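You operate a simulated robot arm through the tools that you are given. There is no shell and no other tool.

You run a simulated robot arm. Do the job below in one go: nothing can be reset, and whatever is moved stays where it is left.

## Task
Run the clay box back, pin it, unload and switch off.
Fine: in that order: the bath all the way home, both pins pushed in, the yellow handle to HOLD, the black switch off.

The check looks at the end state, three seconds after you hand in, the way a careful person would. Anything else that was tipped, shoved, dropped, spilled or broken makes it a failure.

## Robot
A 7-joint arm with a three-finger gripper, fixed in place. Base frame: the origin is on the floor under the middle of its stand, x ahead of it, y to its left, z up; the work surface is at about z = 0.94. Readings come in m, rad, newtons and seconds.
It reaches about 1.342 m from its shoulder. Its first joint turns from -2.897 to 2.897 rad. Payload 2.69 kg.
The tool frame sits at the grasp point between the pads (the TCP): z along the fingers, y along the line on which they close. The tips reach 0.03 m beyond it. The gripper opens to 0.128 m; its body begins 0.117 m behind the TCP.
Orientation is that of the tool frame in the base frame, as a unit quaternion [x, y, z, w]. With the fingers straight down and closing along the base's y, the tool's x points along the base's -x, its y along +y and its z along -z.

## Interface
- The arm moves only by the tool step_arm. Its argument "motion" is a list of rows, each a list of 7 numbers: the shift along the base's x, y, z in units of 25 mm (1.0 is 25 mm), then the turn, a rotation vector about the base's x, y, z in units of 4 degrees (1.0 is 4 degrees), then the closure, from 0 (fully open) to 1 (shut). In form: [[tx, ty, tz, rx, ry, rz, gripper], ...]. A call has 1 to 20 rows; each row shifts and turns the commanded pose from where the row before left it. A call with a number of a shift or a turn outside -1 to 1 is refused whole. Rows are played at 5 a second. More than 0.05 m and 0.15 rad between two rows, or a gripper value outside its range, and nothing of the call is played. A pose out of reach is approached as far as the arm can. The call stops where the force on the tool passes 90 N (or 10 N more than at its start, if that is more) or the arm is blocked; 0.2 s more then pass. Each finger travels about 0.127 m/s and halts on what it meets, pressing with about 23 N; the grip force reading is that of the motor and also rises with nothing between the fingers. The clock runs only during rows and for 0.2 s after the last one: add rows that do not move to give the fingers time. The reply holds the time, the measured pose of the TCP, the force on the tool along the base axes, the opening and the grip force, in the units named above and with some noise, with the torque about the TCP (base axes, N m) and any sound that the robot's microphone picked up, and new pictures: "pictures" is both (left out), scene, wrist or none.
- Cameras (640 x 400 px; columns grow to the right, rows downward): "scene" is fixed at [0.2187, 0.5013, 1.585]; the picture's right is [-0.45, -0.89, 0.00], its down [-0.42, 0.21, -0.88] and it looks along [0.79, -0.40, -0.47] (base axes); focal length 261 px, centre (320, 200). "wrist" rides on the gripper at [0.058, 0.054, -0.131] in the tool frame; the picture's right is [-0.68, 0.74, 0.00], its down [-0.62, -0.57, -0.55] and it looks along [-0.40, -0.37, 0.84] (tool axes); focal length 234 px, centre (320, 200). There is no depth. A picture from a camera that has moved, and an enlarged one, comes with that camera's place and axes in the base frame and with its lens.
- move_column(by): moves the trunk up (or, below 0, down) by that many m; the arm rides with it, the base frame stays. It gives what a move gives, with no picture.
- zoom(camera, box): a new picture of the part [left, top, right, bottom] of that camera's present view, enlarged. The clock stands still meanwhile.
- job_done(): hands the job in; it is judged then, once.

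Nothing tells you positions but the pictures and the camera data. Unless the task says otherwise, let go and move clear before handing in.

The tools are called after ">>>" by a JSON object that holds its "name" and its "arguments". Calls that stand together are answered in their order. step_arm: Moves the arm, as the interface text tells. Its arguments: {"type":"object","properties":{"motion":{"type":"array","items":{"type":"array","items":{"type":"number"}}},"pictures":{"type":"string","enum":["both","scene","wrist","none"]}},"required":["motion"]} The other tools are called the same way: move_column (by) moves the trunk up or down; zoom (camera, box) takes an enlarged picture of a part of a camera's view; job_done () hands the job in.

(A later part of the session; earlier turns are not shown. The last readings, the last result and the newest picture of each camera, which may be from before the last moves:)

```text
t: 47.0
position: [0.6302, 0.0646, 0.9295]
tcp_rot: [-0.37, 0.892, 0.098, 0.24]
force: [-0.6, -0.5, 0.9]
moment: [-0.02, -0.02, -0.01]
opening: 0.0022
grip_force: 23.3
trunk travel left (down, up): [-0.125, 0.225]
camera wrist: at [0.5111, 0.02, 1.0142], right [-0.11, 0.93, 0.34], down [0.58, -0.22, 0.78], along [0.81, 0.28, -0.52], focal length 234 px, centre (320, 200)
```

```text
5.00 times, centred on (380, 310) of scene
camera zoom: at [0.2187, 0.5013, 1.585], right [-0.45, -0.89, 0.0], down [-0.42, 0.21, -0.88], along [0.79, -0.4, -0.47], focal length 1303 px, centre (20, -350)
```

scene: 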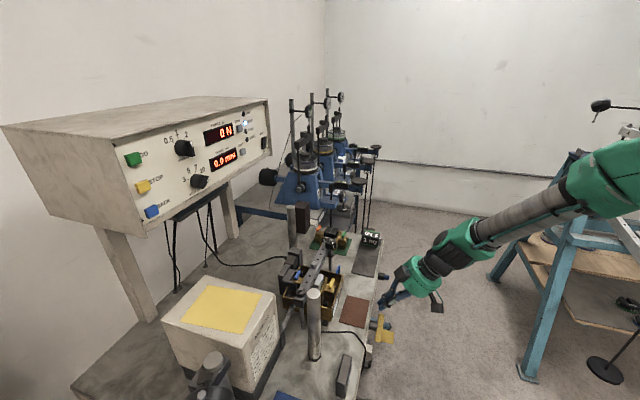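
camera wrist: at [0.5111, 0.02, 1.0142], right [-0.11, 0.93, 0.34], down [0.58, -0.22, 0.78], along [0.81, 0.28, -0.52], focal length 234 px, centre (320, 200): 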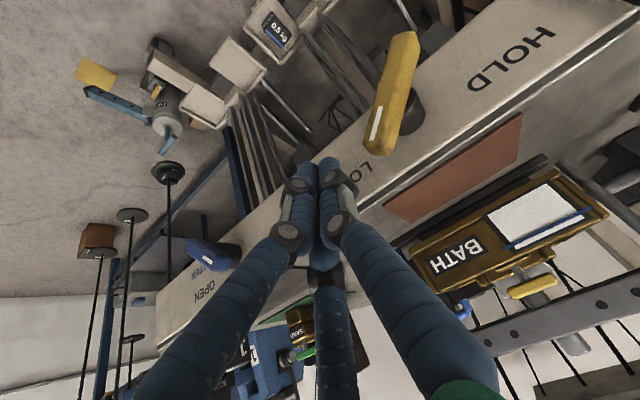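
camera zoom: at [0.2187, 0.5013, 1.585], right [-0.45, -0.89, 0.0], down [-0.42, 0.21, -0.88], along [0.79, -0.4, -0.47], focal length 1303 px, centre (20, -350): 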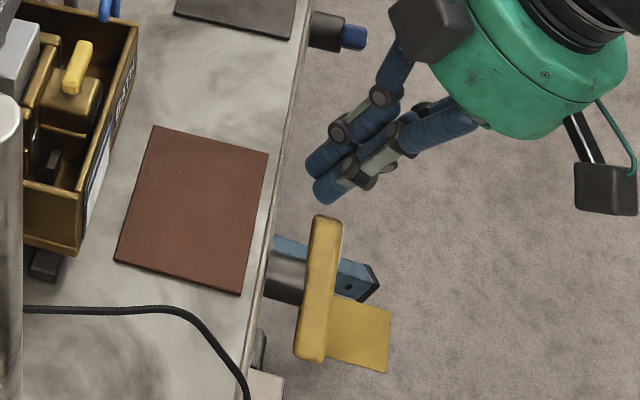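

The bar's centre is at about a=0.330, z=0.905, and my thumb tip is about 60 mm to its right. I'll move left toward contact, then push in small steps.

>>> {"name": "step_arm", "arguments": {"motion": [[-0.2263, 0.2263, 0, 0, 0, 0, 1], [-0.17, 0.17, 0, 0, 0, 0, 1]], "pictures": "none"}}

>>> {"name": "step_arm", "arguments": {"motion": [[-0.113, 0.113, 0.0, 0, 0, 0, 1]], "pictures": "none"}}

>>> {"name": "step_arm", "arguments": {"motion": [[-0.113, 0.113, 0.04, 0, 0, 0, 1]]}}

>>> {"name": "zoom", "arguments": {"camera": "wrist", "box": [240, 40, 440, 200]}}

>>> {"name": "zoom", "arguments": {"camera": "scene", "box": [340, 270, 420, 350]}}

```text
t: 47.5
position: [0.6199, 0.0729, 0.9317]
tcp_rot: [-0.37, 0.893, 0.099, 0.239]
force: [-0.5, 0.6, -0.3]
moment: [-0.01, 0.0, 0.02]
opening: 0.0026
grip_force: 23.1
trunk travel left (down, up): [-0.125, 0.225]
```

```text
t: 48.0
position: [0.6166, 0.0771, 0.9309]
tcp_rot: [-0.371, 0.892, 0.099, 0.239]
force: [0.5, -0.7, -0.1]
moment: [0.01, 0.0, 0.01]
opening: 0.0022
grip_force: 23.0
trunk travel left (down, up): [-0.125, 0.225]
```

```text
t: 48.4
position: [0.6153, 0.0799, 0.933]
tcp_rot: [-0.37, 0.892, 0.099, 0.24]
force: [3.7, -6.9, 3.6]
moment: [-0.05, -0.01, 0.0]
opening: 0.0023
grip_force: 23.0
trunk travel left (down, up): [-0.125, 0.225]
camera wrist: at [0.4958, 0.034, 1.0172], right [-0.11, 0.94, 0.34], down [0.58, -0.22, 0.78], along [0.81, 0.28, -0.52], focal length 234 px, centre (320, 200)
```

scene: 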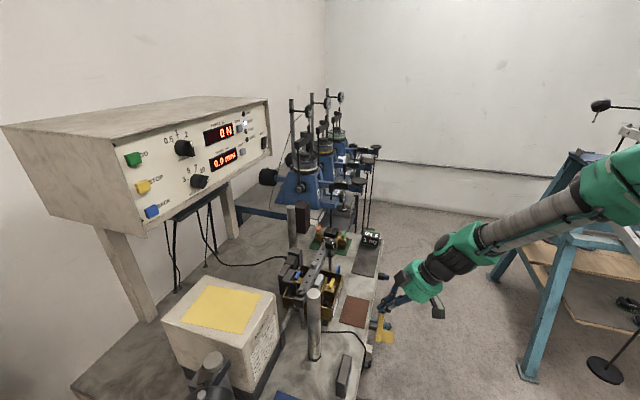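
wrist: 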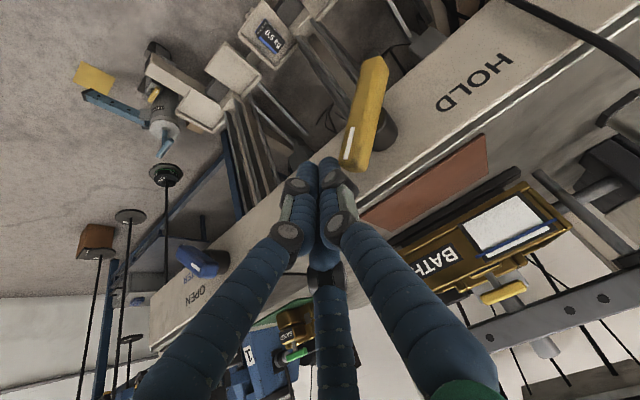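

```text
2.50 times, centred on (340, 120) of wrist
camera zoom: at [0.4958, 0.034, 1.0172], right [-0.11, 0.94, 0.34], down [0.58, -0.22, 0.78], along [0.81, 0.28, -0.52], focal length 585 px, centre (270, 400)
```

zoom: 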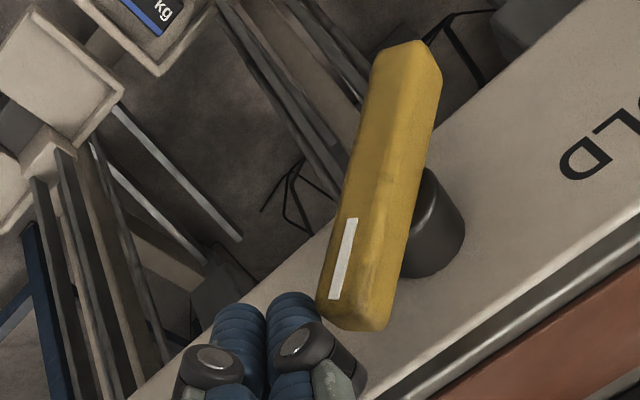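

```text
5.00 times, centred on (380, 310) of scene
camera zoom: at [0.2187, 0.5013, 1.585], right [-0.45, -0.89, 0.0], down [-0.42, 0.21, -0.88], along [0.79, -0.4, -0.47], focal length 1303 px, centre (20, -350)
```

zoom: 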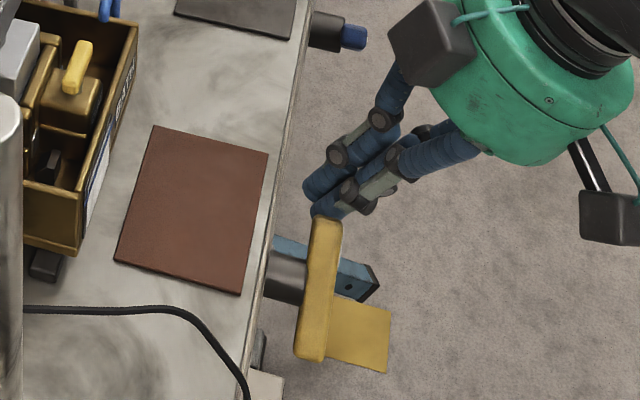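

Contact made (about 8 N). I'll continue pushing left and slightly up along the bar's arc.

>>> {"name": "step_arm", "arguments": {"motion": [[-0.1, 0.1, 0.05, 0, 0, 0, 1]], "pictures": "none"}}

>>> {"name": "step_arm", "arguments": {"motion": [[-0.1, 0.1, 0.05, 0, 0, 0, 1]]}}

>>> {"name": "zoom", "arguments": {"camera": "wrist", "box": [240, 40, 440, 200]}}

>>> {"name": "zoom", "arguments": {"camera": "scene", "box": [340, 270, 420, 350]}}

```text
t: 48.8
position: [0.6116, 0.0823, 0.934]
tcp_rot: [-0.37, 0.892, 0.1, 0.239]
force: [0.8, -1.7, 2.2]
moment: [0.03, 0.04, 0.0]
opening: 0.0023
grip_force: 22.8
trunk travel left (down, up): [-0.125, 0.225]
```

```text
t: 49.1
position: [0.6095, 0.084, 0.9357]
tcp_rot: [-0.369, 0.892, 0.099, 0.241]
force: [2.6, -4.7, 5.4]
moment: [0.06, 0.07, 0.03]
opening: 0.0022
grip_force: 23.1
trunk travel left (down, up): [-0.125, 0.225]
camera wrist: at [0.4899, 0.0395, 1.0197], right [-0.11, 0.93, 0.34], down [0.58, -0.22, 0.78], along [0.81, 0.28, -0.52], focal length 234 px, centre (320, 200)
```

scene: 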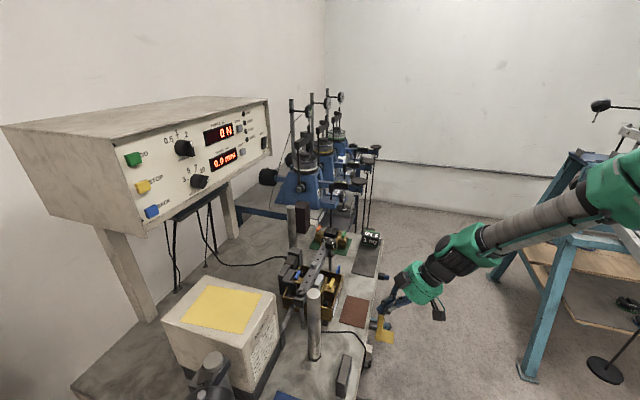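
wrist: 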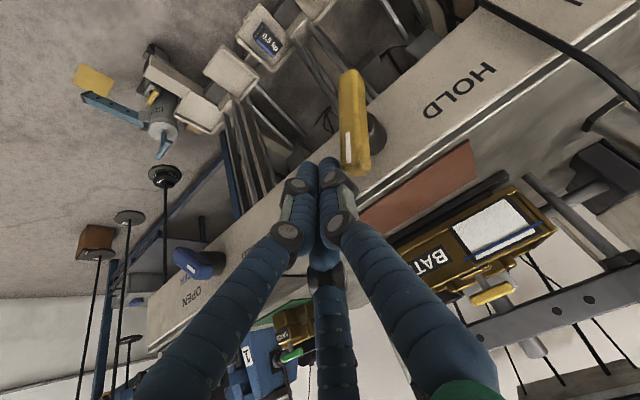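

```text
2.50 times, centred on (340, 120) of wrist
camera zoom: at [0.4899, 0.0395, 1.0197], right [-0.11, 0.93, 0.34], down [0.58, -0.22, 0.78], along [0.81, 0.28, -0.52], focal length 585 px, centre (270, 400)
```

zoom: 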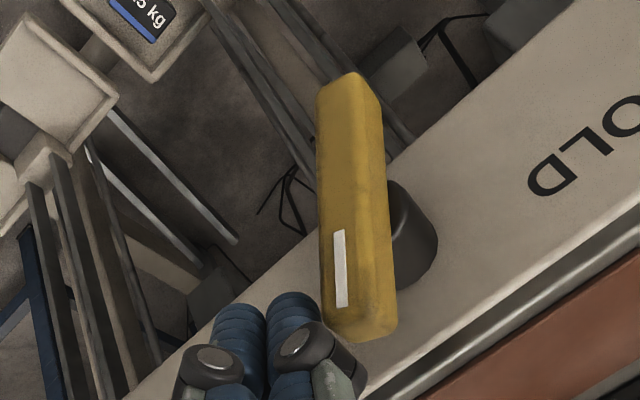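

```text
5.00 times, centred on (380, 310) of scene
camera zoom: at [0.2187, 0.5013, 1.585], right [-0.45, -0.89, 0.0], down [-0.42, 0.21, -0.88], along [0.79, -0.4, -0.47], focal length 1303 px, centre (20, -350)
```

zoom: 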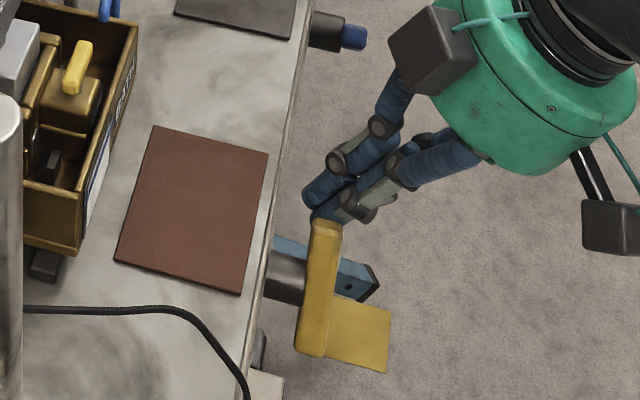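

The bar is rotating toward vertical. I'll keep sweeping left and up.

>>> {"name": "step_arm", "arguments": {"motion": [[-0.09, 0.09, 0.06, 0, 0, 0, 1], [-0.09, 0.09, 0.08, 0, 0, 0, 1]], "pictures": "none"}}

>>> {"name": "step_arm", "arguments": {"motion": [[-0.09, 0.09, 0.08, 0, 0, 0, 1], [-0.09, 0.09, 0.08, 0, 0, 0, 1]]}}

>>> {"name": "zoom", "arguments": {"camera": "wrist", "box": [240, 40, 440, 200]}}

>>> {"name": "zoom", "arguments": {"camera": "scene", "box": [340, 270, 420, 350]}}

```text
t: 49.8
position: [0.6039, 0.089, 0.9374]
tcp_rot: [-0.37, 0.892, 0.101, 0.238]
force: [0.7, -0.7, 1.3]
moment: [0.03, 0.03, -0.02]
opening: 0.0022
grip_force: 23.1
trunk travel left (down, up): [-0.125, 0.225]
```

```text
t: 50.4
position: [0.6, 0.0918, 0.942]
tcp_rot: [-0.369, 0.893, 0.098, 0.239]
force: [0.3, 0.3, -0.4]
moment: [0.02, 0.04, 0.04]
opening: 0.0022
grip_force: 23.2
trunk travel left (down, up): [-0.125, 0.225]
camera wrist: at [0.4808, 0.0483, 1.027], right [-0.11, 0.93, 0.34], down [0.58, -0.22, 0.78], along [0.81, 0.28, -0.52], focal length 234 px, centre (320, 200)
```

scene: 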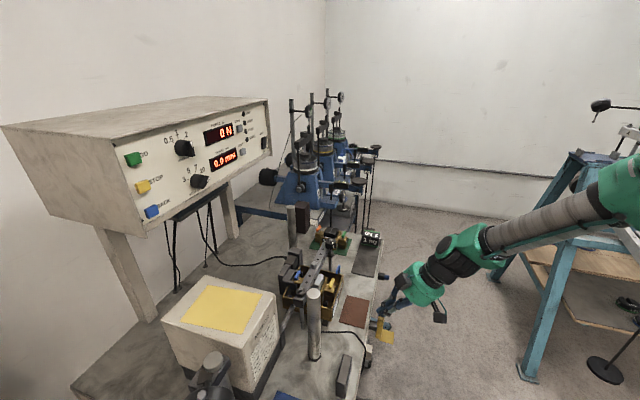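
wrist: 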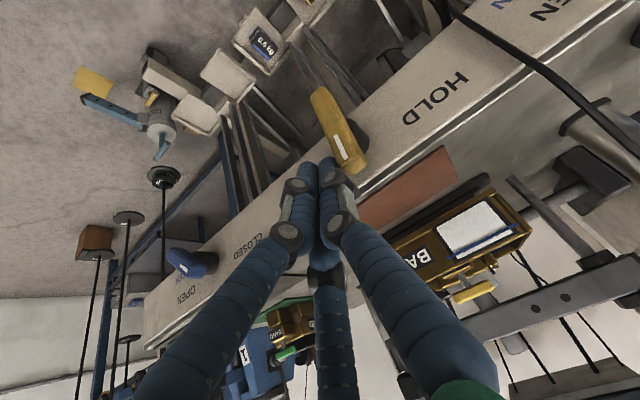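

```text
2.50 times, centred on (340, 120) of wrist
camera zoom: at [0.4808, 0.0483, 1.027], right [-0.11, 0.93, 0.34], down [0.58, -0.22, 0.78], along [0.81, 0.28, -0.52], focal length 585 px, centre (270, 400)
```

zoom: 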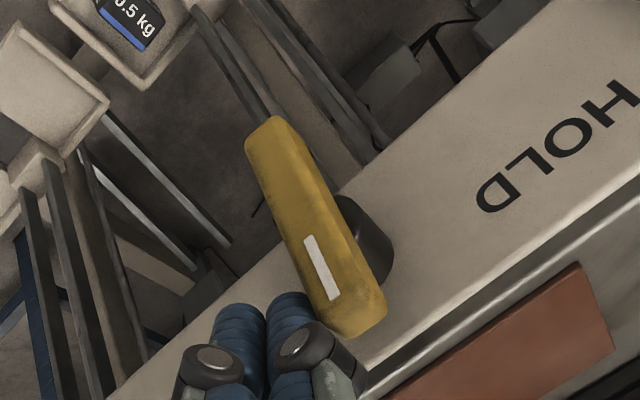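

```text
5.00 times, centred on (380, 310) of scene
camera zoom: at [0.2187, 0.5013, 1.585], right [-0.45, -0.89, 0.0], down [-0.42, 0.21, -0.88], along [0.79, -0.4, -0.47], focal length 1303 px, centre (20, -350)
```

zoom: 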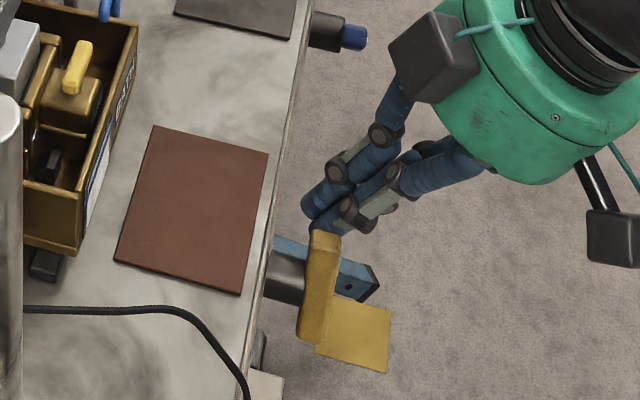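

>>> {"name": "step_arm", "arguments": {"motion": [[-0.09, 0.09, 0.08, 0, 0, 0, 1], [-0.09, 0.09, 0.1, 0, 0, 0, 1]], "pictures": "none"}}

>>> {"name": "step_arm", "arguments": {"motion": [[-0.09, 0.09, 0.08, 0, 0, 0, 1], [-0.09, 0.09, 0.07, 0, 0, 0, 1]]}}

>>> {"name": "zoom", "arguments": {"camera": "wrist", "box": [240, 40, 440, 200]}}

>>> {"name": "zoom", "arguments": {"camera": "scene", "box": [340, 270, 420, 350]}}

```text
t: 51.0
position: [0.5954, 0.0979, 0.9473]
tcp_rot: [-0.37, 0.892, 0.099, 0.239]
force: [-0.5, -0.5, 0.0]
moment: [0.0, 0.0, -0.01]
opening: 0.0023
grip_force: 23.0
trunk travel left (down, up): [-0.125, 0.225]
```

```text
t: 51.5
position: [0.5919, 0.1023, 0.9511]
tcp_rot: [-0.37, 0.892, 0.1, 0.239]
force: [0.3, -1.5, 2.6]
moment: [0.05, -0.04, -0.02]
opening: 0.0023
grip_force: 23.2
trunk travel left (down, up): [-0.125, 0.225]
camera wrist: at [0.472, 0.0574, 1.0355], right [-0.11, 0.93, 0.34], down [0.58, -0.22, 0.78], along [0.81, 0.28, -0.52], focal length 234 px, centre (320, 200)
```

scene: 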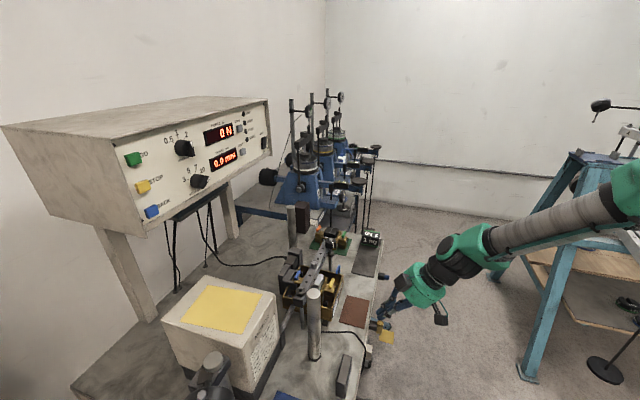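
wrist: 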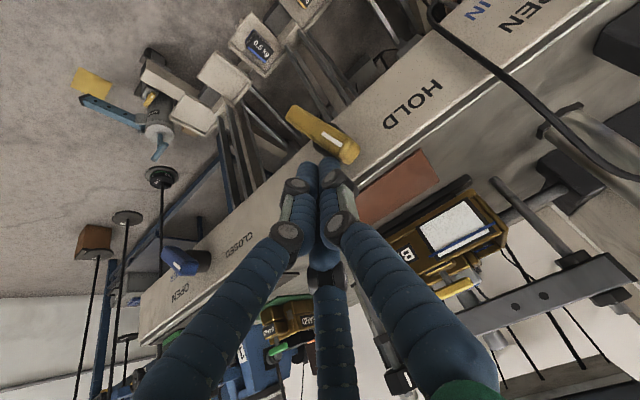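

```text
2.50 times, centred on (340, 120) of wrist
camera zoom: at [0.472, 0.0574, 1.0355], right [-0.11, 0.93, 0.34], down [0.58, -0.22, 0.78], along [0.81, 0.28, -0.52], focal length 585 px, centre (270, 400)
```

zoom: 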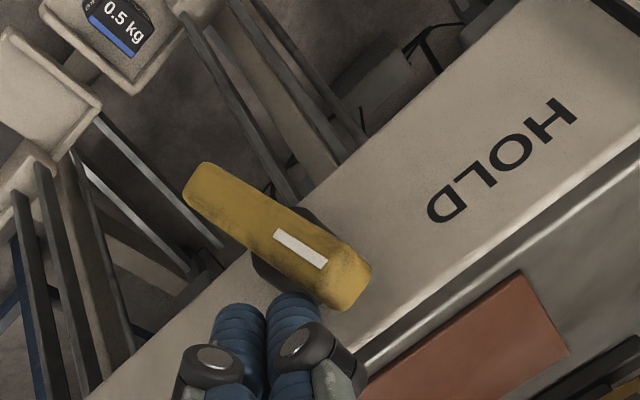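

```text
5.00 times, centred on (380, 310) of scene
camera zoom: at [0.2187, 0.5013, 1.585], right [-0.45, -0.89, 0.0], down [-0.42, 0.21, -0.88], along [0.79, -0.4, -0.47], focal length 1303 px, centre (20, -350)
```

zoom: 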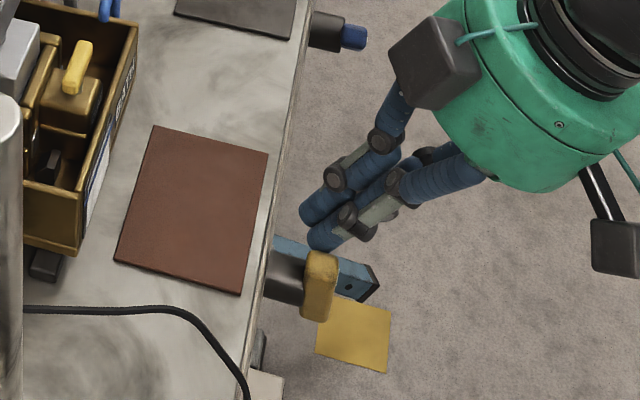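

The bar is past vertical and heading toward HOLD. I'll continue until it reaches its stop.

>>> {"name": "step_arm", "arguments": {"motion": [[-0.09, 0.09, 0.04, 0, 0, 0, 1], [-0.09, 0.09, 0.03, 0, 0, 0, 1]], "pictures": "none"}}

>>> {"name": "step_arm", "arguments": {"motion": [[-0.08, 0.08, 0.0, 0, 0, 0, 1]]}}

>>> {"name": "zoom", "arguments": {"camera": "wrist", "box": [240, 40, 440, 200]}}

>>> {"name": "zoom", "arguments": {"camera": "scene", "box": [200, 90, 280, 190]}}

```text
t: 52.1
position: [0.5873, 0.1073, 0.9524]
tcp_rot: [-0.37, 0.892, 0.099, 0.239]
force: [0.1, 0.1, -0.8]
moment: [0.0, 0.01, 0.0]
opening: 0.0021
grip_force: 23.0
trunk travel left (down, up): [-0.125, 0.225]
```

```text
t: 52.5
position: [0.586, 0.108, 0.9521]
tcp_rot: [-0.37, 0.892, 0.099, 0.24]
force: [1.2, -0.9, 0.7]
moment: [0.02, -0.01, -0.01]
opening: 0.0024
grip_force: 23.6
trunk travel left (down, up): [-0.125, 0.225]
camera wrist: at [0.4662, 0.0636, 1.0371], right [-0.11, 0.93, 0.34], down [0.58, -0.22, 0.78], along [0.81, 0.28, -0.52], focal length 234 px, centre (320, 200)
```

scene: 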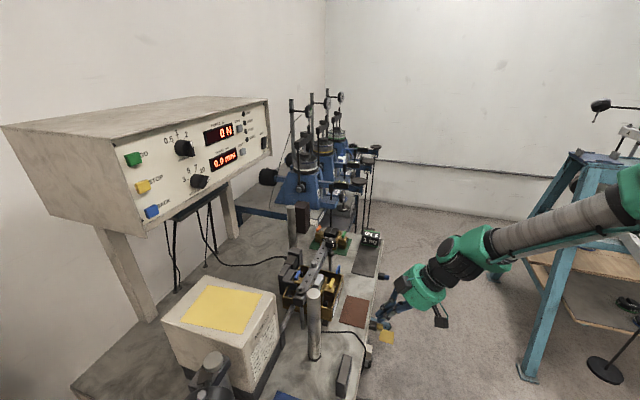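
wrist: 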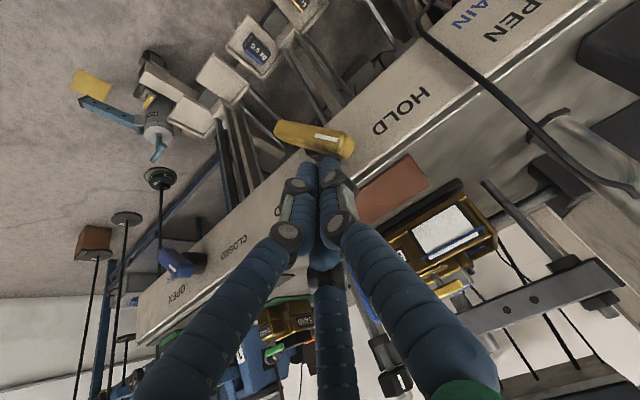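

```text
2.50 times, centred on (340, 120) of wrist
camera zoom: at [0.4662, 0.0636, 1.0371], right [-0.11, 0.93, 0.34], down [0.58, -0.22, 0.78], along [0.81, 0.28, -0.52], focal length 585 px, centre (270, 400)
```

zoom: 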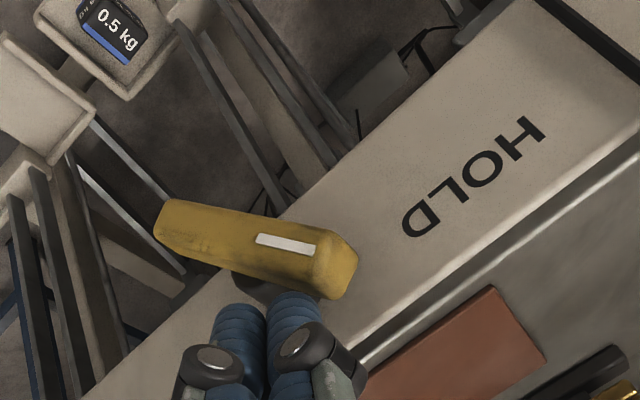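

```text
4.00 times, centred on (240, 140) of scene
camera zoom: at [0.2187, 0.5013, 1.585], right [-0.45, -0.89, 0.0], down [-0.42, 0.21, -0.88], along [0.79, -0.4, -0.47], focal length 1042 px, centre (640, 440)
```

zoom: 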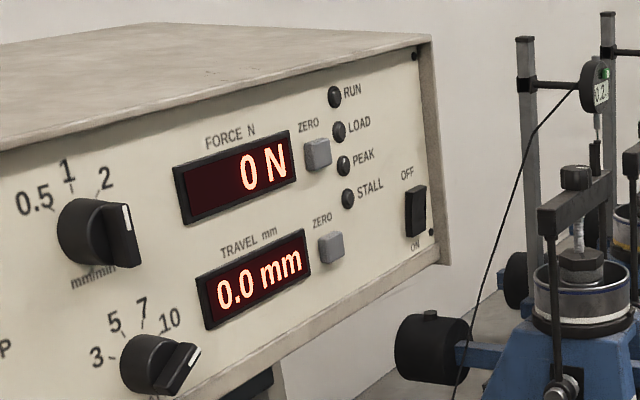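

The LOAD lamp has gone out and the striped end points to HOLD. A little further to confirm the handle is fully against its stop.

>>> {"name": "step_arm", "arguments": {"motion": [[-0.08, 0.08, 0.0, 0, 0, 0, 1]], "pictures": "none"}}

>>> {"name": "step_arm", "arguments": {"motion": [[-0.06, 0.06, -0.02, 0, 0, 0, 1]]}}

>>> {"name": "zoom", "arguments": {"camera": "wrist", "box": [240, 40, 440, 200]}}

```text
t: 53.0
position: [0.5833, 0.111, 0.9523]
tcp_rot: [-0.369, 0.893, 0.099, 0.239]
force: [-0.8, -0.1, 0.2]
moment: [0.0, 0.0, -0.02]
opening: 0.0022
grip_force: 22.9
trunk travel left (down, up): [-0.125, 0.225]
```

```text
t: 53.4
position: [0.5814, 0.1136, 0.9523]
tcp_rot: [-0.37, 0.892, 0.1, 0.239]
force: [-0.4, -0.9, 0.2]
moment: [-0.04, 0.01, -0.01]
opening: 0.0021
grip_force: 23.2
trunk travel left (down, up): [-0.125, 0.225]
camera wrist: at [0.4622, 0.0671, 1.0365], right [-0.11, 0.93, 0.34], down [0.58, -0.22, 0.78], along [0.81, 0.28, -0.52], focal length 234 px, centre (320, 200)
```

scene: 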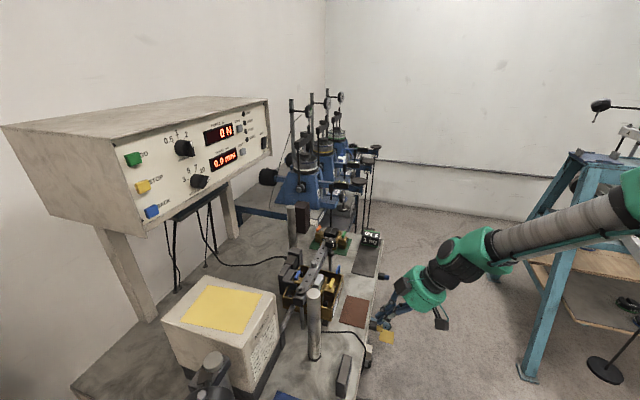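
wrist: 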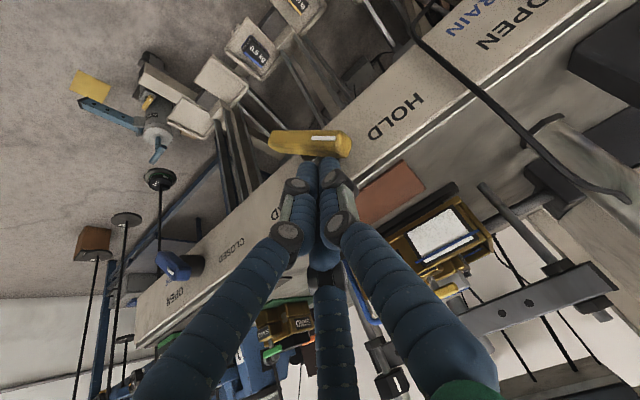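

```text
2.50 times, centred on (340, 120) of wrist
camera zoom: at [0.4622, 0.0671, 1.0365], right [-0.11, 0.93, 0.34], down [0.58, -0.22, 0.78], along [0.81, 0.28, -0.52], focal length 585 px, centre (270, 400)
```

zoom: 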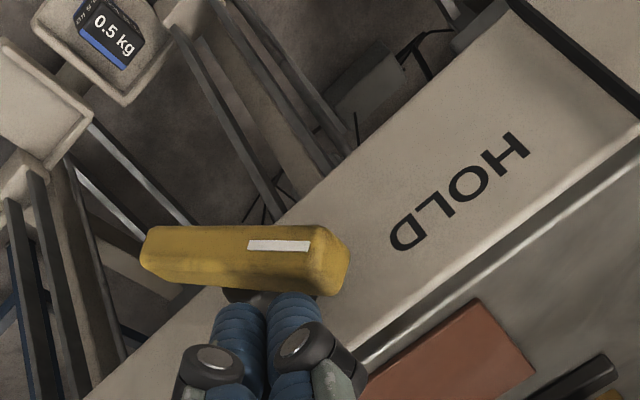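

>>> {"name": "step_arm", "arguments": {"motion": [[-0.08, 0.08, -0.02, 0, 0, 0, 1]], "pictures": "none"}}

>>> {"name": "step_arm", "arguments": {"motion": [[-0.08, 0.08, -0.02, 0, 0, 0, 1]], "pictures": "wrist"}}

>>> {"name": "zoom", "arguments": {"camera": "wrist", "box": [240, 40, 440, 200]}}

```text
t: 53.8
position: [0.5806, 0.1134, 0.952]
tcp_rot: [-0.37, 0.892, 0.099, 0.24]
force: [2.3, -5.3, 2.9]
moment: [-0.05, -0.05, 0.03]
opening: 0.0022
grip_force: 22.9
trunk travel left (down, up): [-0.125, 0.225]
```

```text
t: 54.1
position: [0.5793, 0.1149, 0.9532]
tcp_rot: [-0.37, 0.891, 0.1, 0.242]
force: [10.5, -13.7, 10.9]
moment: [-0.13, -0.23, -0.16]
opening: 0.0023
grip_force: 23.4
trunk travel left (down, up): [-0.125, 0.225]
camera wrist: at [0.4601, 0.0701, 1.0367], right [-0.11, 0.94, 0.34], down [0.58, -0.22, 0.79], along [0.81, 0.28, -0.52], focal length 234 px, centre (320, 200)
```

wrist: 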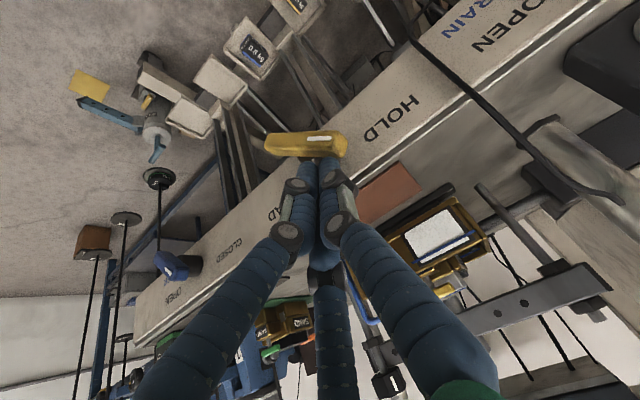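

```text
2.50 times, centred on (340, 120) of wrist
camera zoom: at [0.4601, 0.0701, 1.0367], right [-0.11, 0.94, 0.34], down [0.58, -0.22, 0.79], along [0.81, 0.28, -0.52], focal length 585 px, centre (270, 400)
```

zoom: 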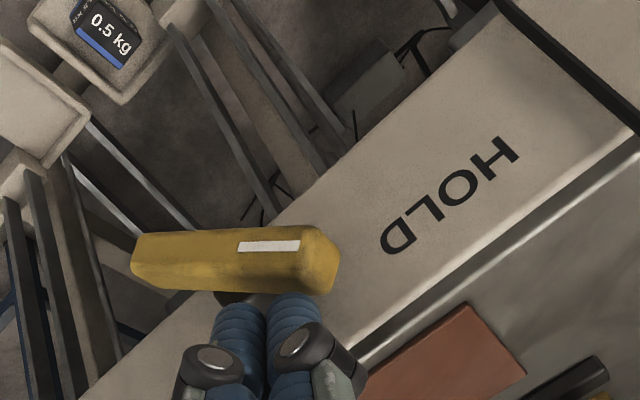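

The force climbs with almost no motion, so the handle is at its HOLD stop. I'll back away to the right, then out and up, and check it.

>>> {"name": "step_arm", "arguments": {"motion": [[0.3, -0.3, 0.1, 0, 0, 0, 1], [0.3, -0.3, 0.3, 0, 0, 0, 1], [-0.4, -0.4, 0.9, 0, 0, 0, 1], [-0.6, -0.6, 1, 0, 0, 0, 1], [-0.6, -0.6, 1, 0, 0, 0, 1], [-0.6, -0.6, 1, 0, 0, 0, 1], [0, 0, 1, 0, 0, 0, 1]]}}

>>> {"name": "zoom", "arguments": {"camera": "wrist", "box": [240, 20, 440, 180]}}

>>> {"name": "zoom", "arguments": {"camera": "scene", "box": [260, 220, 420, 370]}}

```text
t: 55.8
position: [0.5366, 0.0453, 1.0841]
tcp_rot: [-0.371, 0.892, 0.099, 0.239]
force: [-0.3, -0.2, 0.5]
moment: [0.0, 0.01, 0.01]
opening: 0.0025
grip_force: 23.0
trunk travel left (down, up): [-0.125, 0.225]
camera wrist: at [0.418, 0.0007, 1.1681], right [-0.11, 0.93, 0.34], down [0.58, -0.22, 0.78], along [0.81, 0.28, -0.52], focal length 234 px, centre (320, 200)
```

scene: 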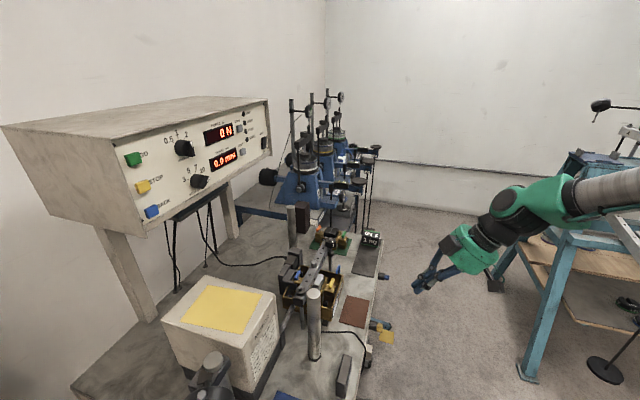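
wrist: 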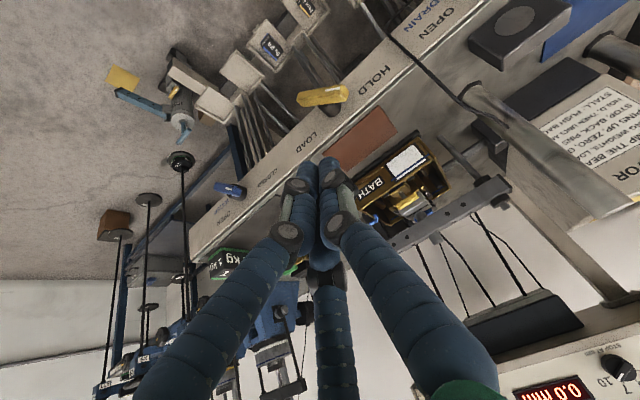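

```text
2.50 times, centred on (340, 100) of wrist
camera zoom: at [0.418, 0.0007, 1.1681], right [-0.11, 0.93, 0.34], down [0.58, -0.22, 0.78], along [0.81, 0.28, -0.52], focal length 585 px, centre (270, 450)
```

zoom: 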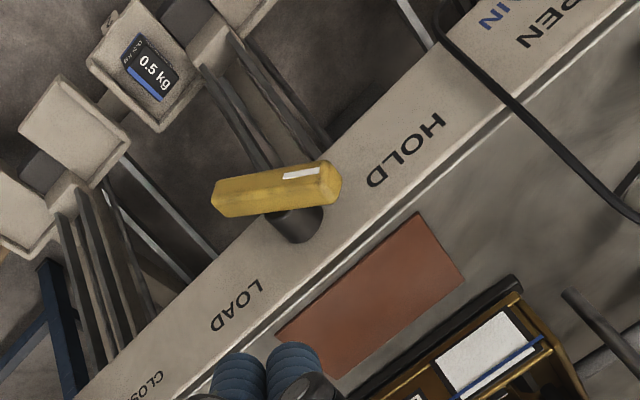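

```text
2.67 times, centred on (340, 295) of scene
camera zoom: at [0.2187, 0.5013, 1.585], right [-0.45, -0.89, 0.0], down [-0.42, 0.21, -0.88], along [0.79, -0.4, -0.47], focal length 695 px, centre (267, -53)
```

zoom: 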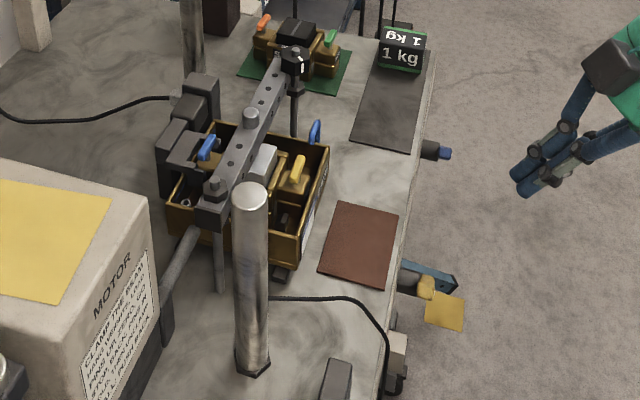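

The handle stays at HOLD. Before the switch, I'll read the instruction card on the motor in case it matters, and look at the switch.

>>> {"name": "zoom", "arguments": {"camera": "scene", "box": [238, 300, 288, 380]}}

>>> {"name": "zoom", "arguments": {"camera": "wrist", "box": [500, 50, 640, 240]}}

>>> {"name": "zoom", "arguments": {"camera": "scene", "box": [230, 100, 280, 160]}}

```text
5.00 times, centred on (263, 340) of scene
camera zoom: at [0.2187, 0.5013, 1.585], right [-0.45, -0.89, 0.0], down [-0.42, 0.21, -0.88], along [0.79, -0.4, -0.47], focal length 1303 px, centre (605, -500)
```

zoom: 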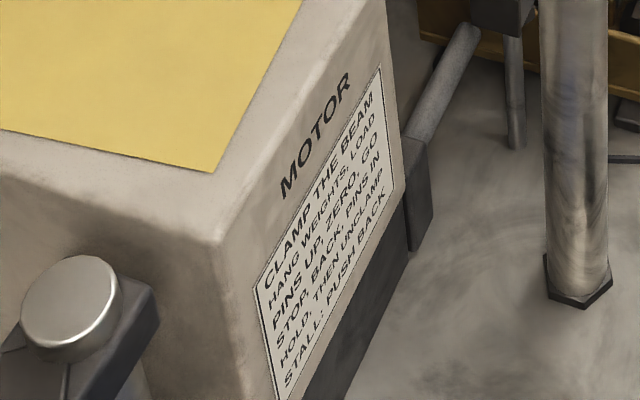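

```text
2.11 times, centred on (570, 145) of wrist
camera zoom: at [0.418, 0.0007, 1.1681], right [-0.11, 0.93, 0.34], down [0.58, -0.22, 0.78], along [0.81, 0.28, -0.52], focal length 493 px, centre (-206, 316)
```

zoom: 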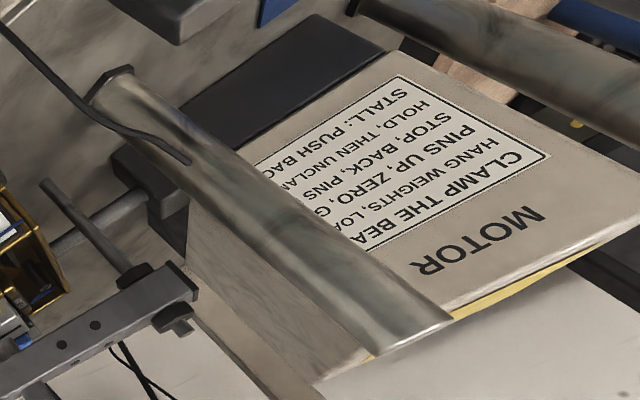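

```text
6.67 times, centred on (255, 130) of scene
camera zoom: at [0.2187, 0.5013, 1.585], right [-0.45, -0.89, 0.0], down [-0.42, 0.21, -0.88], along [0.79, -0.4, -0.47], focal length 1737 px, centre (753, 667)
```

zoom: 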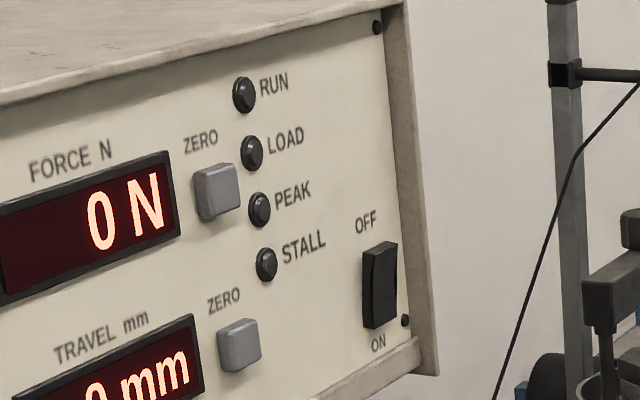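

The card confirms the order (stop, back, pins in, hold), and the task doesn't ask for unclamping. The switch is a rocker with OFF at the top. I'll raise the arm and turn the tool horizontal toward the right end of the console.

>>> {"name": "step_arm", "arguments": {"motion": [[0.4, 0.1, 1, 0.3, -0.3, 0, 1], [0.6, 0.15, 1, 0.86, -0.86, 0, 1], [0.86, 0.18, 1, 0.86, -0.86, 0, 1], [0.86, 0.18, 1, 0.86, -0.86, 0, 1], [0.86, 0.18, 1, 0.86, -0.86, 0, 1], [0.86, 0.18, 1, 0.86, -0.86, 0, 1], [0.86, 0.18, 1, 0.86, -0.86, 0, 1], [0.86, 0.18, 1, 0.86, -0.86, 0, 1], [0.86, 0.18, 1, 0.86, -0.86, 0, 1], [0.86, 0.18, 1, 0.86, -0.86, 0, 1], [0.86, 0.18, 1, 0.86, -0.86, 0, 1], [0.86, 0.18, 1, 0.86, -0.86, 0, 1], [0.86, 0.18, 1, 0.86, -0.86, 0, 1]]}}

```text
t: 58.5
position: [0.7999, 0.1015, 1.408]
tcp_rot: [-0.271, 0.653, 0.271, 0.654]
force: [-1.0, -0.3, -0.3]
moment: [0.03, 0.02, -0.02]
opening: 0.0022
grip_force: 23.2
trunk travel left (down, up): [-0.125, 0.225]
camera wrist: at [0.6701, 0.0457, 1.3495], right [-0.52, 0.52, 0.68], down [0.01, -0.79, 0.61], along [0.85, 0.33, 0.41], focal length 234 px, centre (320, 200)
```

scene: 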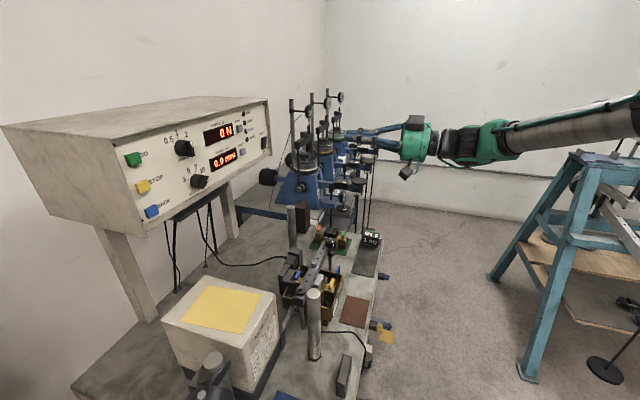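
wrist: 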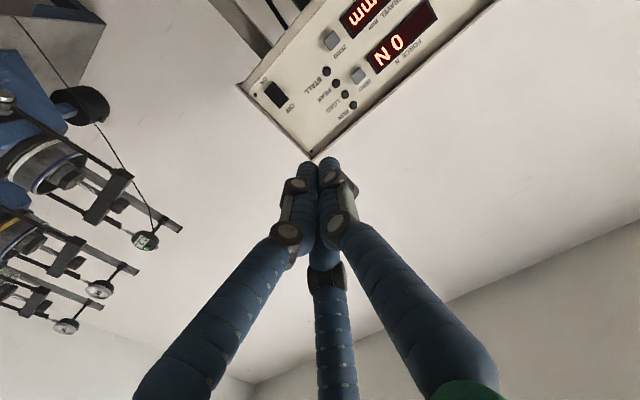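

>>> {"name": "zoom", "arguments": {"camera": "wrist", "box": [230, 50, 350, 170]}}

```text
3.33 times, centred on (290, 110) of wrist
camera zoom: at [0.6701, 0.0457, 1.3495], right [-0.52, 0.52, 0.68], down [0.01, -0.79, 0.61], along [0.85, 0.33, 0.41], focal length 781 px, centre (420, 500)
```

zoom: 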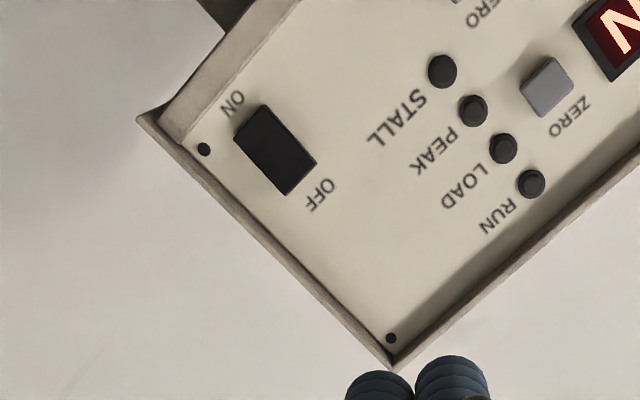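

The rocker's upper (OFF) half is at about a=0.5425, z≈1.363. I'll advance to about 5 cm short of it.

>>> {"name": "step_arm", "arguments": {"motion": [[0.853, 0.547, -0.164, 0, 0, 0, 1], [0.853, 0.547, -0.164, 0, 0, 0, 1], [0.853, 0.547, -0.164, 0, 0, 0, 1], [0.853, 0.547, -0.164, 0, 0, 0, 1], [0.853, 0.547, -0.164, 0, 0, 0, 1], [0.853, 0.547, -0.164, 0, 0, 0, 1], [0.853, 0.547, -0.164, 0, 0, 0, 1], [0.853, 0.547, -0.164, 0, 0, 0, 1], [0.853, 0.547, -0.164, 0, 0, 0, 1]]}}

>>> {"name": "zoom", "arguments": {"camera": "wrist", "box": [240, 70, 400, 210]}}

>>> {"name": "zoom", "arguments": {"camera": "scene", "box": [220, 80, 340, 200]}}

```text
t: 60.5
position: [0.9922, 0.2267, 1.37]
tcp_rot: [-0.27, 0.652, 0.271, 0.654]
force: [-0.7, -0.4, -1.1]
moment: [0.05, 0.02, -0.02]
opening: 0.0023
grip_force: 23.1
trunk travel left (down, up): [-0.125, 0.225]
camera wrist: at [0.862, 0.1704, 1.3112], right [-0.52, 0.52, 0.68], down [0.01, -0.79, 0.62], along [0.85, 0.33, 0.41], focal length 234 px, centre (320, 200)
```

scene: 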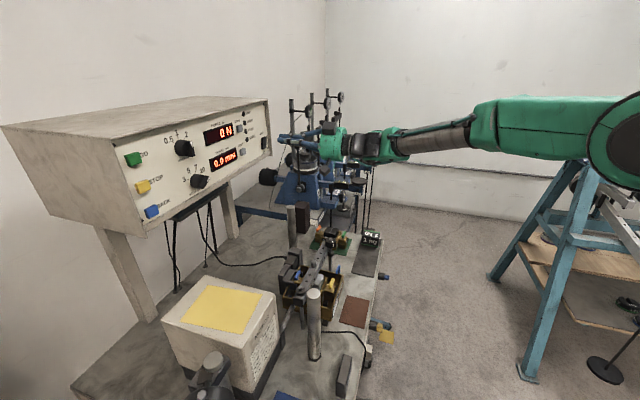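
wrist: 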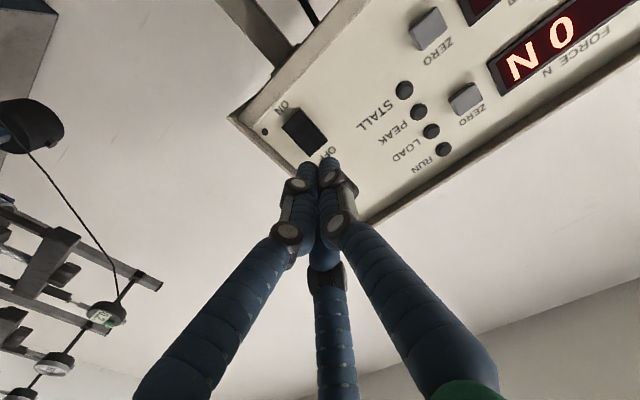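

```text
2.86 times, centred on (320, 140) of wrist
camera zoom: at [0.862, 0.1704, 1.3112], right [-0.52, 0.52, 0.68], down [0.01, -0.79, 0.62], along [0.85, 0.33, 0.41], focal length 669 px, centre (320, 371)
```

zoom: 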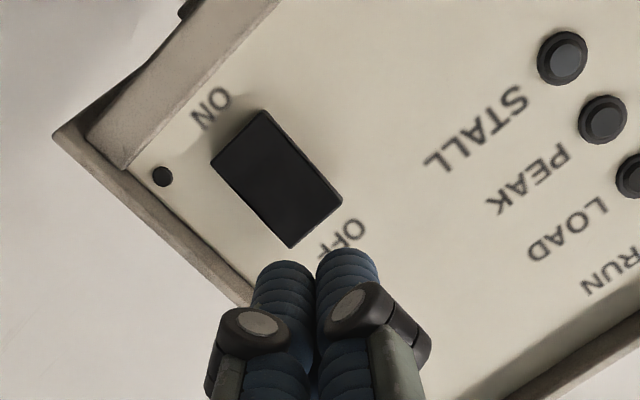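

```text
3.33 times, centred on (280, 140) of scene
camera zoom: at [0.2187, 0.5013, 1.585], right [-0.45, -0.89, 0.0], down [-0.42, 0.21, -0.88], along [0.79, -0.4, -0.47], focal length 869 px, centre (453, 400)
```

zoom: 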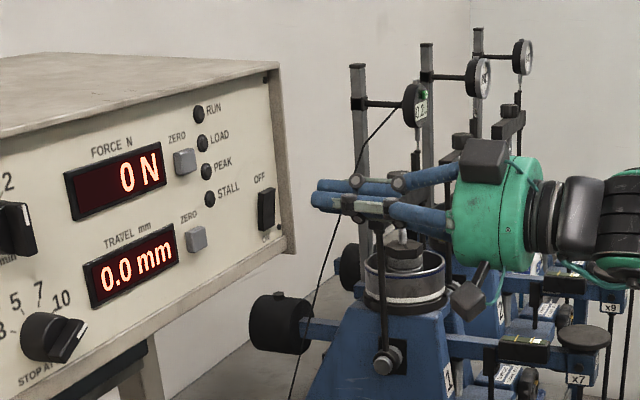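

>>> {"name": "step_arm", "arguments": {"motion": [[0.33, 0.29, 0.05, 0, 0, 0, 1], [0.32, 0.3, 0.03, 0, 0, 0, 1], [0.3, 0.3, 0, 0, 0, 0, 1]]}}

>>> {"name": "zoom", "arguments": {"camera": "wrist", "box": [240, 70, 400, 210]}}

>>> {"name": "zoom", "arguments": {"camera": "scene", "box": [220, 80, 340, 200]}}

```text
t: 61.4
position: [1.0147, 0.2469, 1.3735]
tcp_rot: [-0.271, 0.653, 0.271, 0.653]
force: [0.6, 0.5, -0.1]
moment: [-0.01, 0.0, -0.05]
opening: 0.0021
grip_force: 23.1
trunk travel left (down, up): [-0.125, 0.225]
camera wrist: at [0.8854, 0.1916, 1.3145], right [-0.52, 0.52, 0.68], down [0.01, -0.79, 0.61], along [0.85, 0.33, 0.41], focal length 234 px, centre (320, 200)
```

scene: 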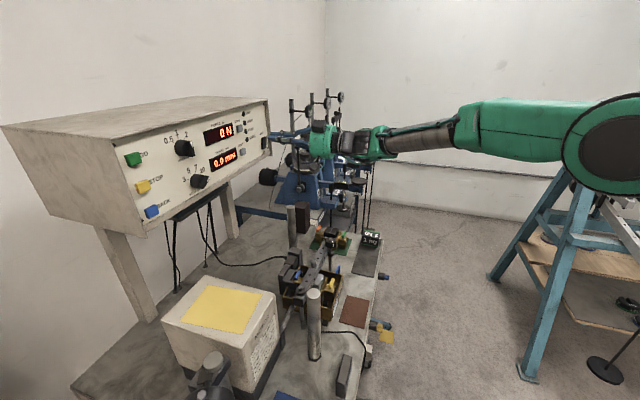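
wrist: 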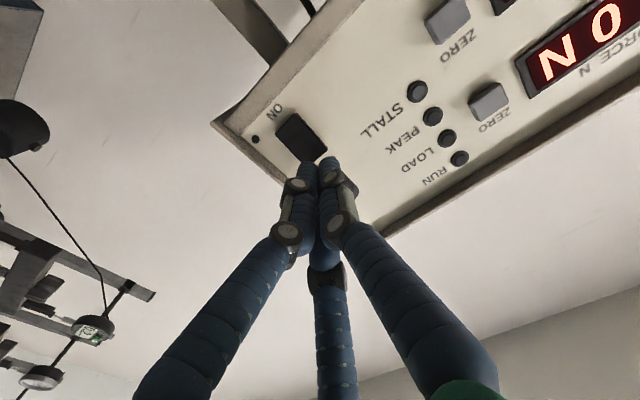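

```text
2.86 times, centred on (320, 140) of wrist
camera zoom: at [0.8854, 0.1916, 1.3145], right [-0.52, 0.52, 0.68], down [0.01, -0.79, 0.61], along [0.85, 0.33, 0.41], focal length 669 px, centre (320, 371)
```

zoom: 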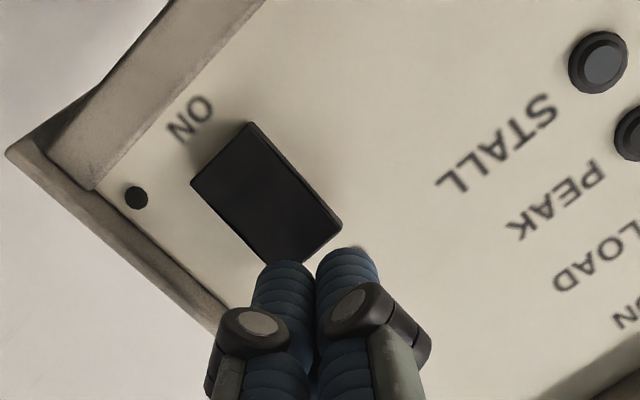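

```text
3.33 times, centred on (280, 140) of scene
camera zoom: at [0.2187, 0.5013, 1.585], right [-0.45, -0.89, 0.0], down [-0.42, 0.21, -0.88], along [0.79, -0.4, -0.47], focal length 869 px, centre (453, 400)
```

zoom: 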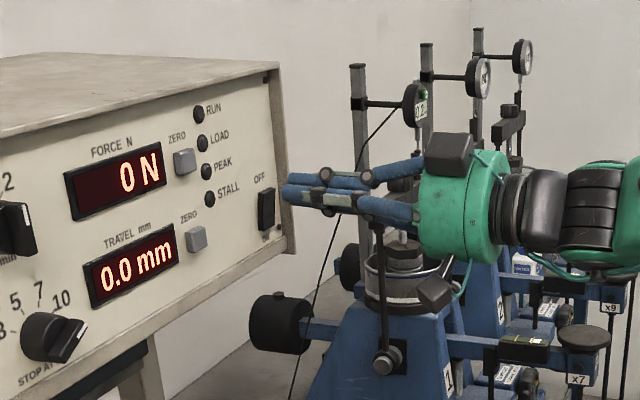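

>>> {"name": "step_arm", "arguments": {"motion": [[0.1, 0.1, -0.06, 0, 0, 0, 1]], "pictures": "none"}}

>>> {"name": "step_arm", "arguments": {"motion": [[0.1, 0.1, 0, 0, 0, 0, 1]], "pictures": "none"}}

>>> {"name": "step_arm", "arguments": {"motion": [[0.1, 0.1, 0, 0, 0, 0, 1]]}}

>>> {"name": "zoom", "arguments": {"camera": "wrist", "box": [240, 70, 400, 210]}}

>>> {"name": "zoom", "arguments": {"camera": "scene", "box": [220, 80, 340, 200]}}

```text
t: 61.8
position: [1.0176, 0.2494, 1.3717]
tcp_rot: [-0.271, 0.653, 0.271, 0.654]
force: [-0.6, 0.6, 0.1]
moment: [-0.02, -0.03, 0.0]
opening: 0.0022
grip_force: 22.8
trunk travel left (down, up): [-0.125, 0.225]
```

```text
t: 62.1
position: [1.0196, 0.2531, 1.3714]
tcp_rot: [-0.271, 0.652, 0.271, 0.654]
force: [0.4, 0.2, 0.3]
moment: [0.03, 0.0, 0.0]
opening: 0.002
grip_force: 23.0
trunk travel left (down, up): [-0.125, 0.225]
```

```text
t: 62.5
position: [1.0213, 0.2557, 1.3722]
tcp_rot: [-0.271, 0.653, 0.271, 0.654]
force: [0.0, -0.3, -0.2]
moment: [0.01, -0.01, 0.02]
opening: 0.0022
grip_force: 22.8
trunk travel left (down, up): [-0.125, 0.225]
camera wrist: at [0.8922, 0.1996, 1.3132], right [-0.52, 0.52, 0.68], down [0.01, -0.79, 0.61], along [0.85, 0.33, 0.41], focal length 234 px, centre (320, 200)
```

scene: 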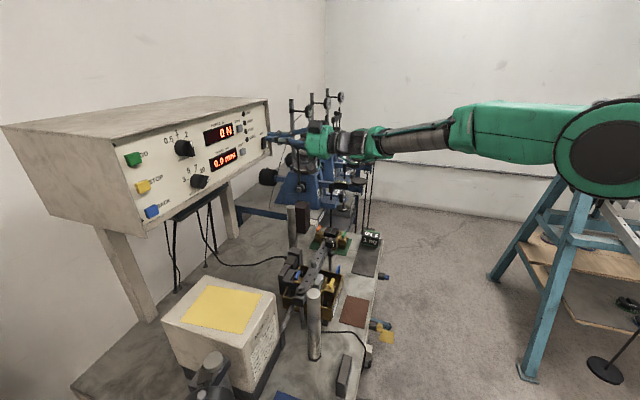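
wrist: 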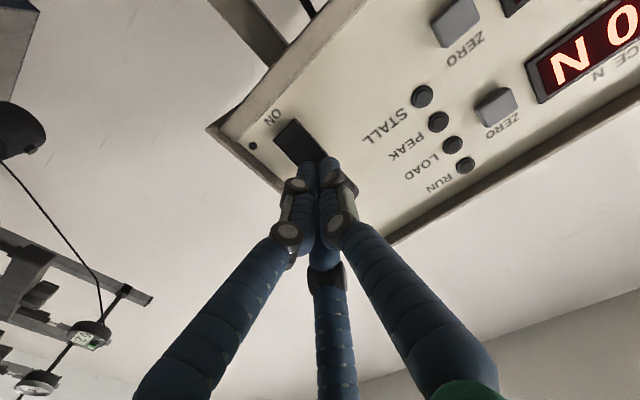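

```text
2.86 times, centred on (320, 140) of wrist
camera zoom: at [0.8922, 0.1996, 1.3132], right [-0.52, 0.52, 0.68], down [0.01, -0.79, 0.61], along [0.85, 0.33, 0.41], focal length 669 px, centre (320, 371)
```

zoom: 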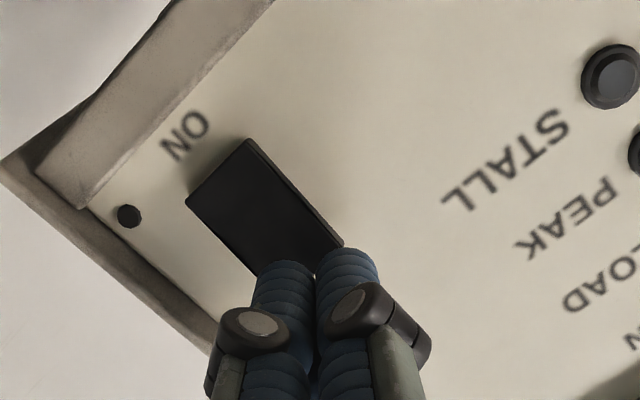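

```text
3.33 times, centred on (280, 140) of scene
camera zoom: at [0.2187, 0.5013, 1.585], right [-0.45, -0.89, 0.0], down [-0.42, 0.21, -0.88], along [0.79, -0.4, -0.47], focal length 869 px, centre (453, 400)
```

zoom: 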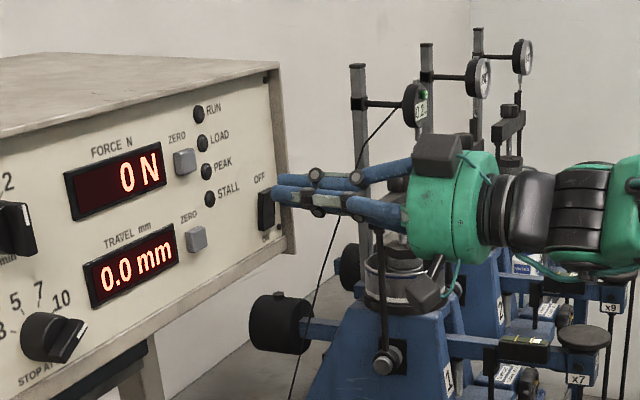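

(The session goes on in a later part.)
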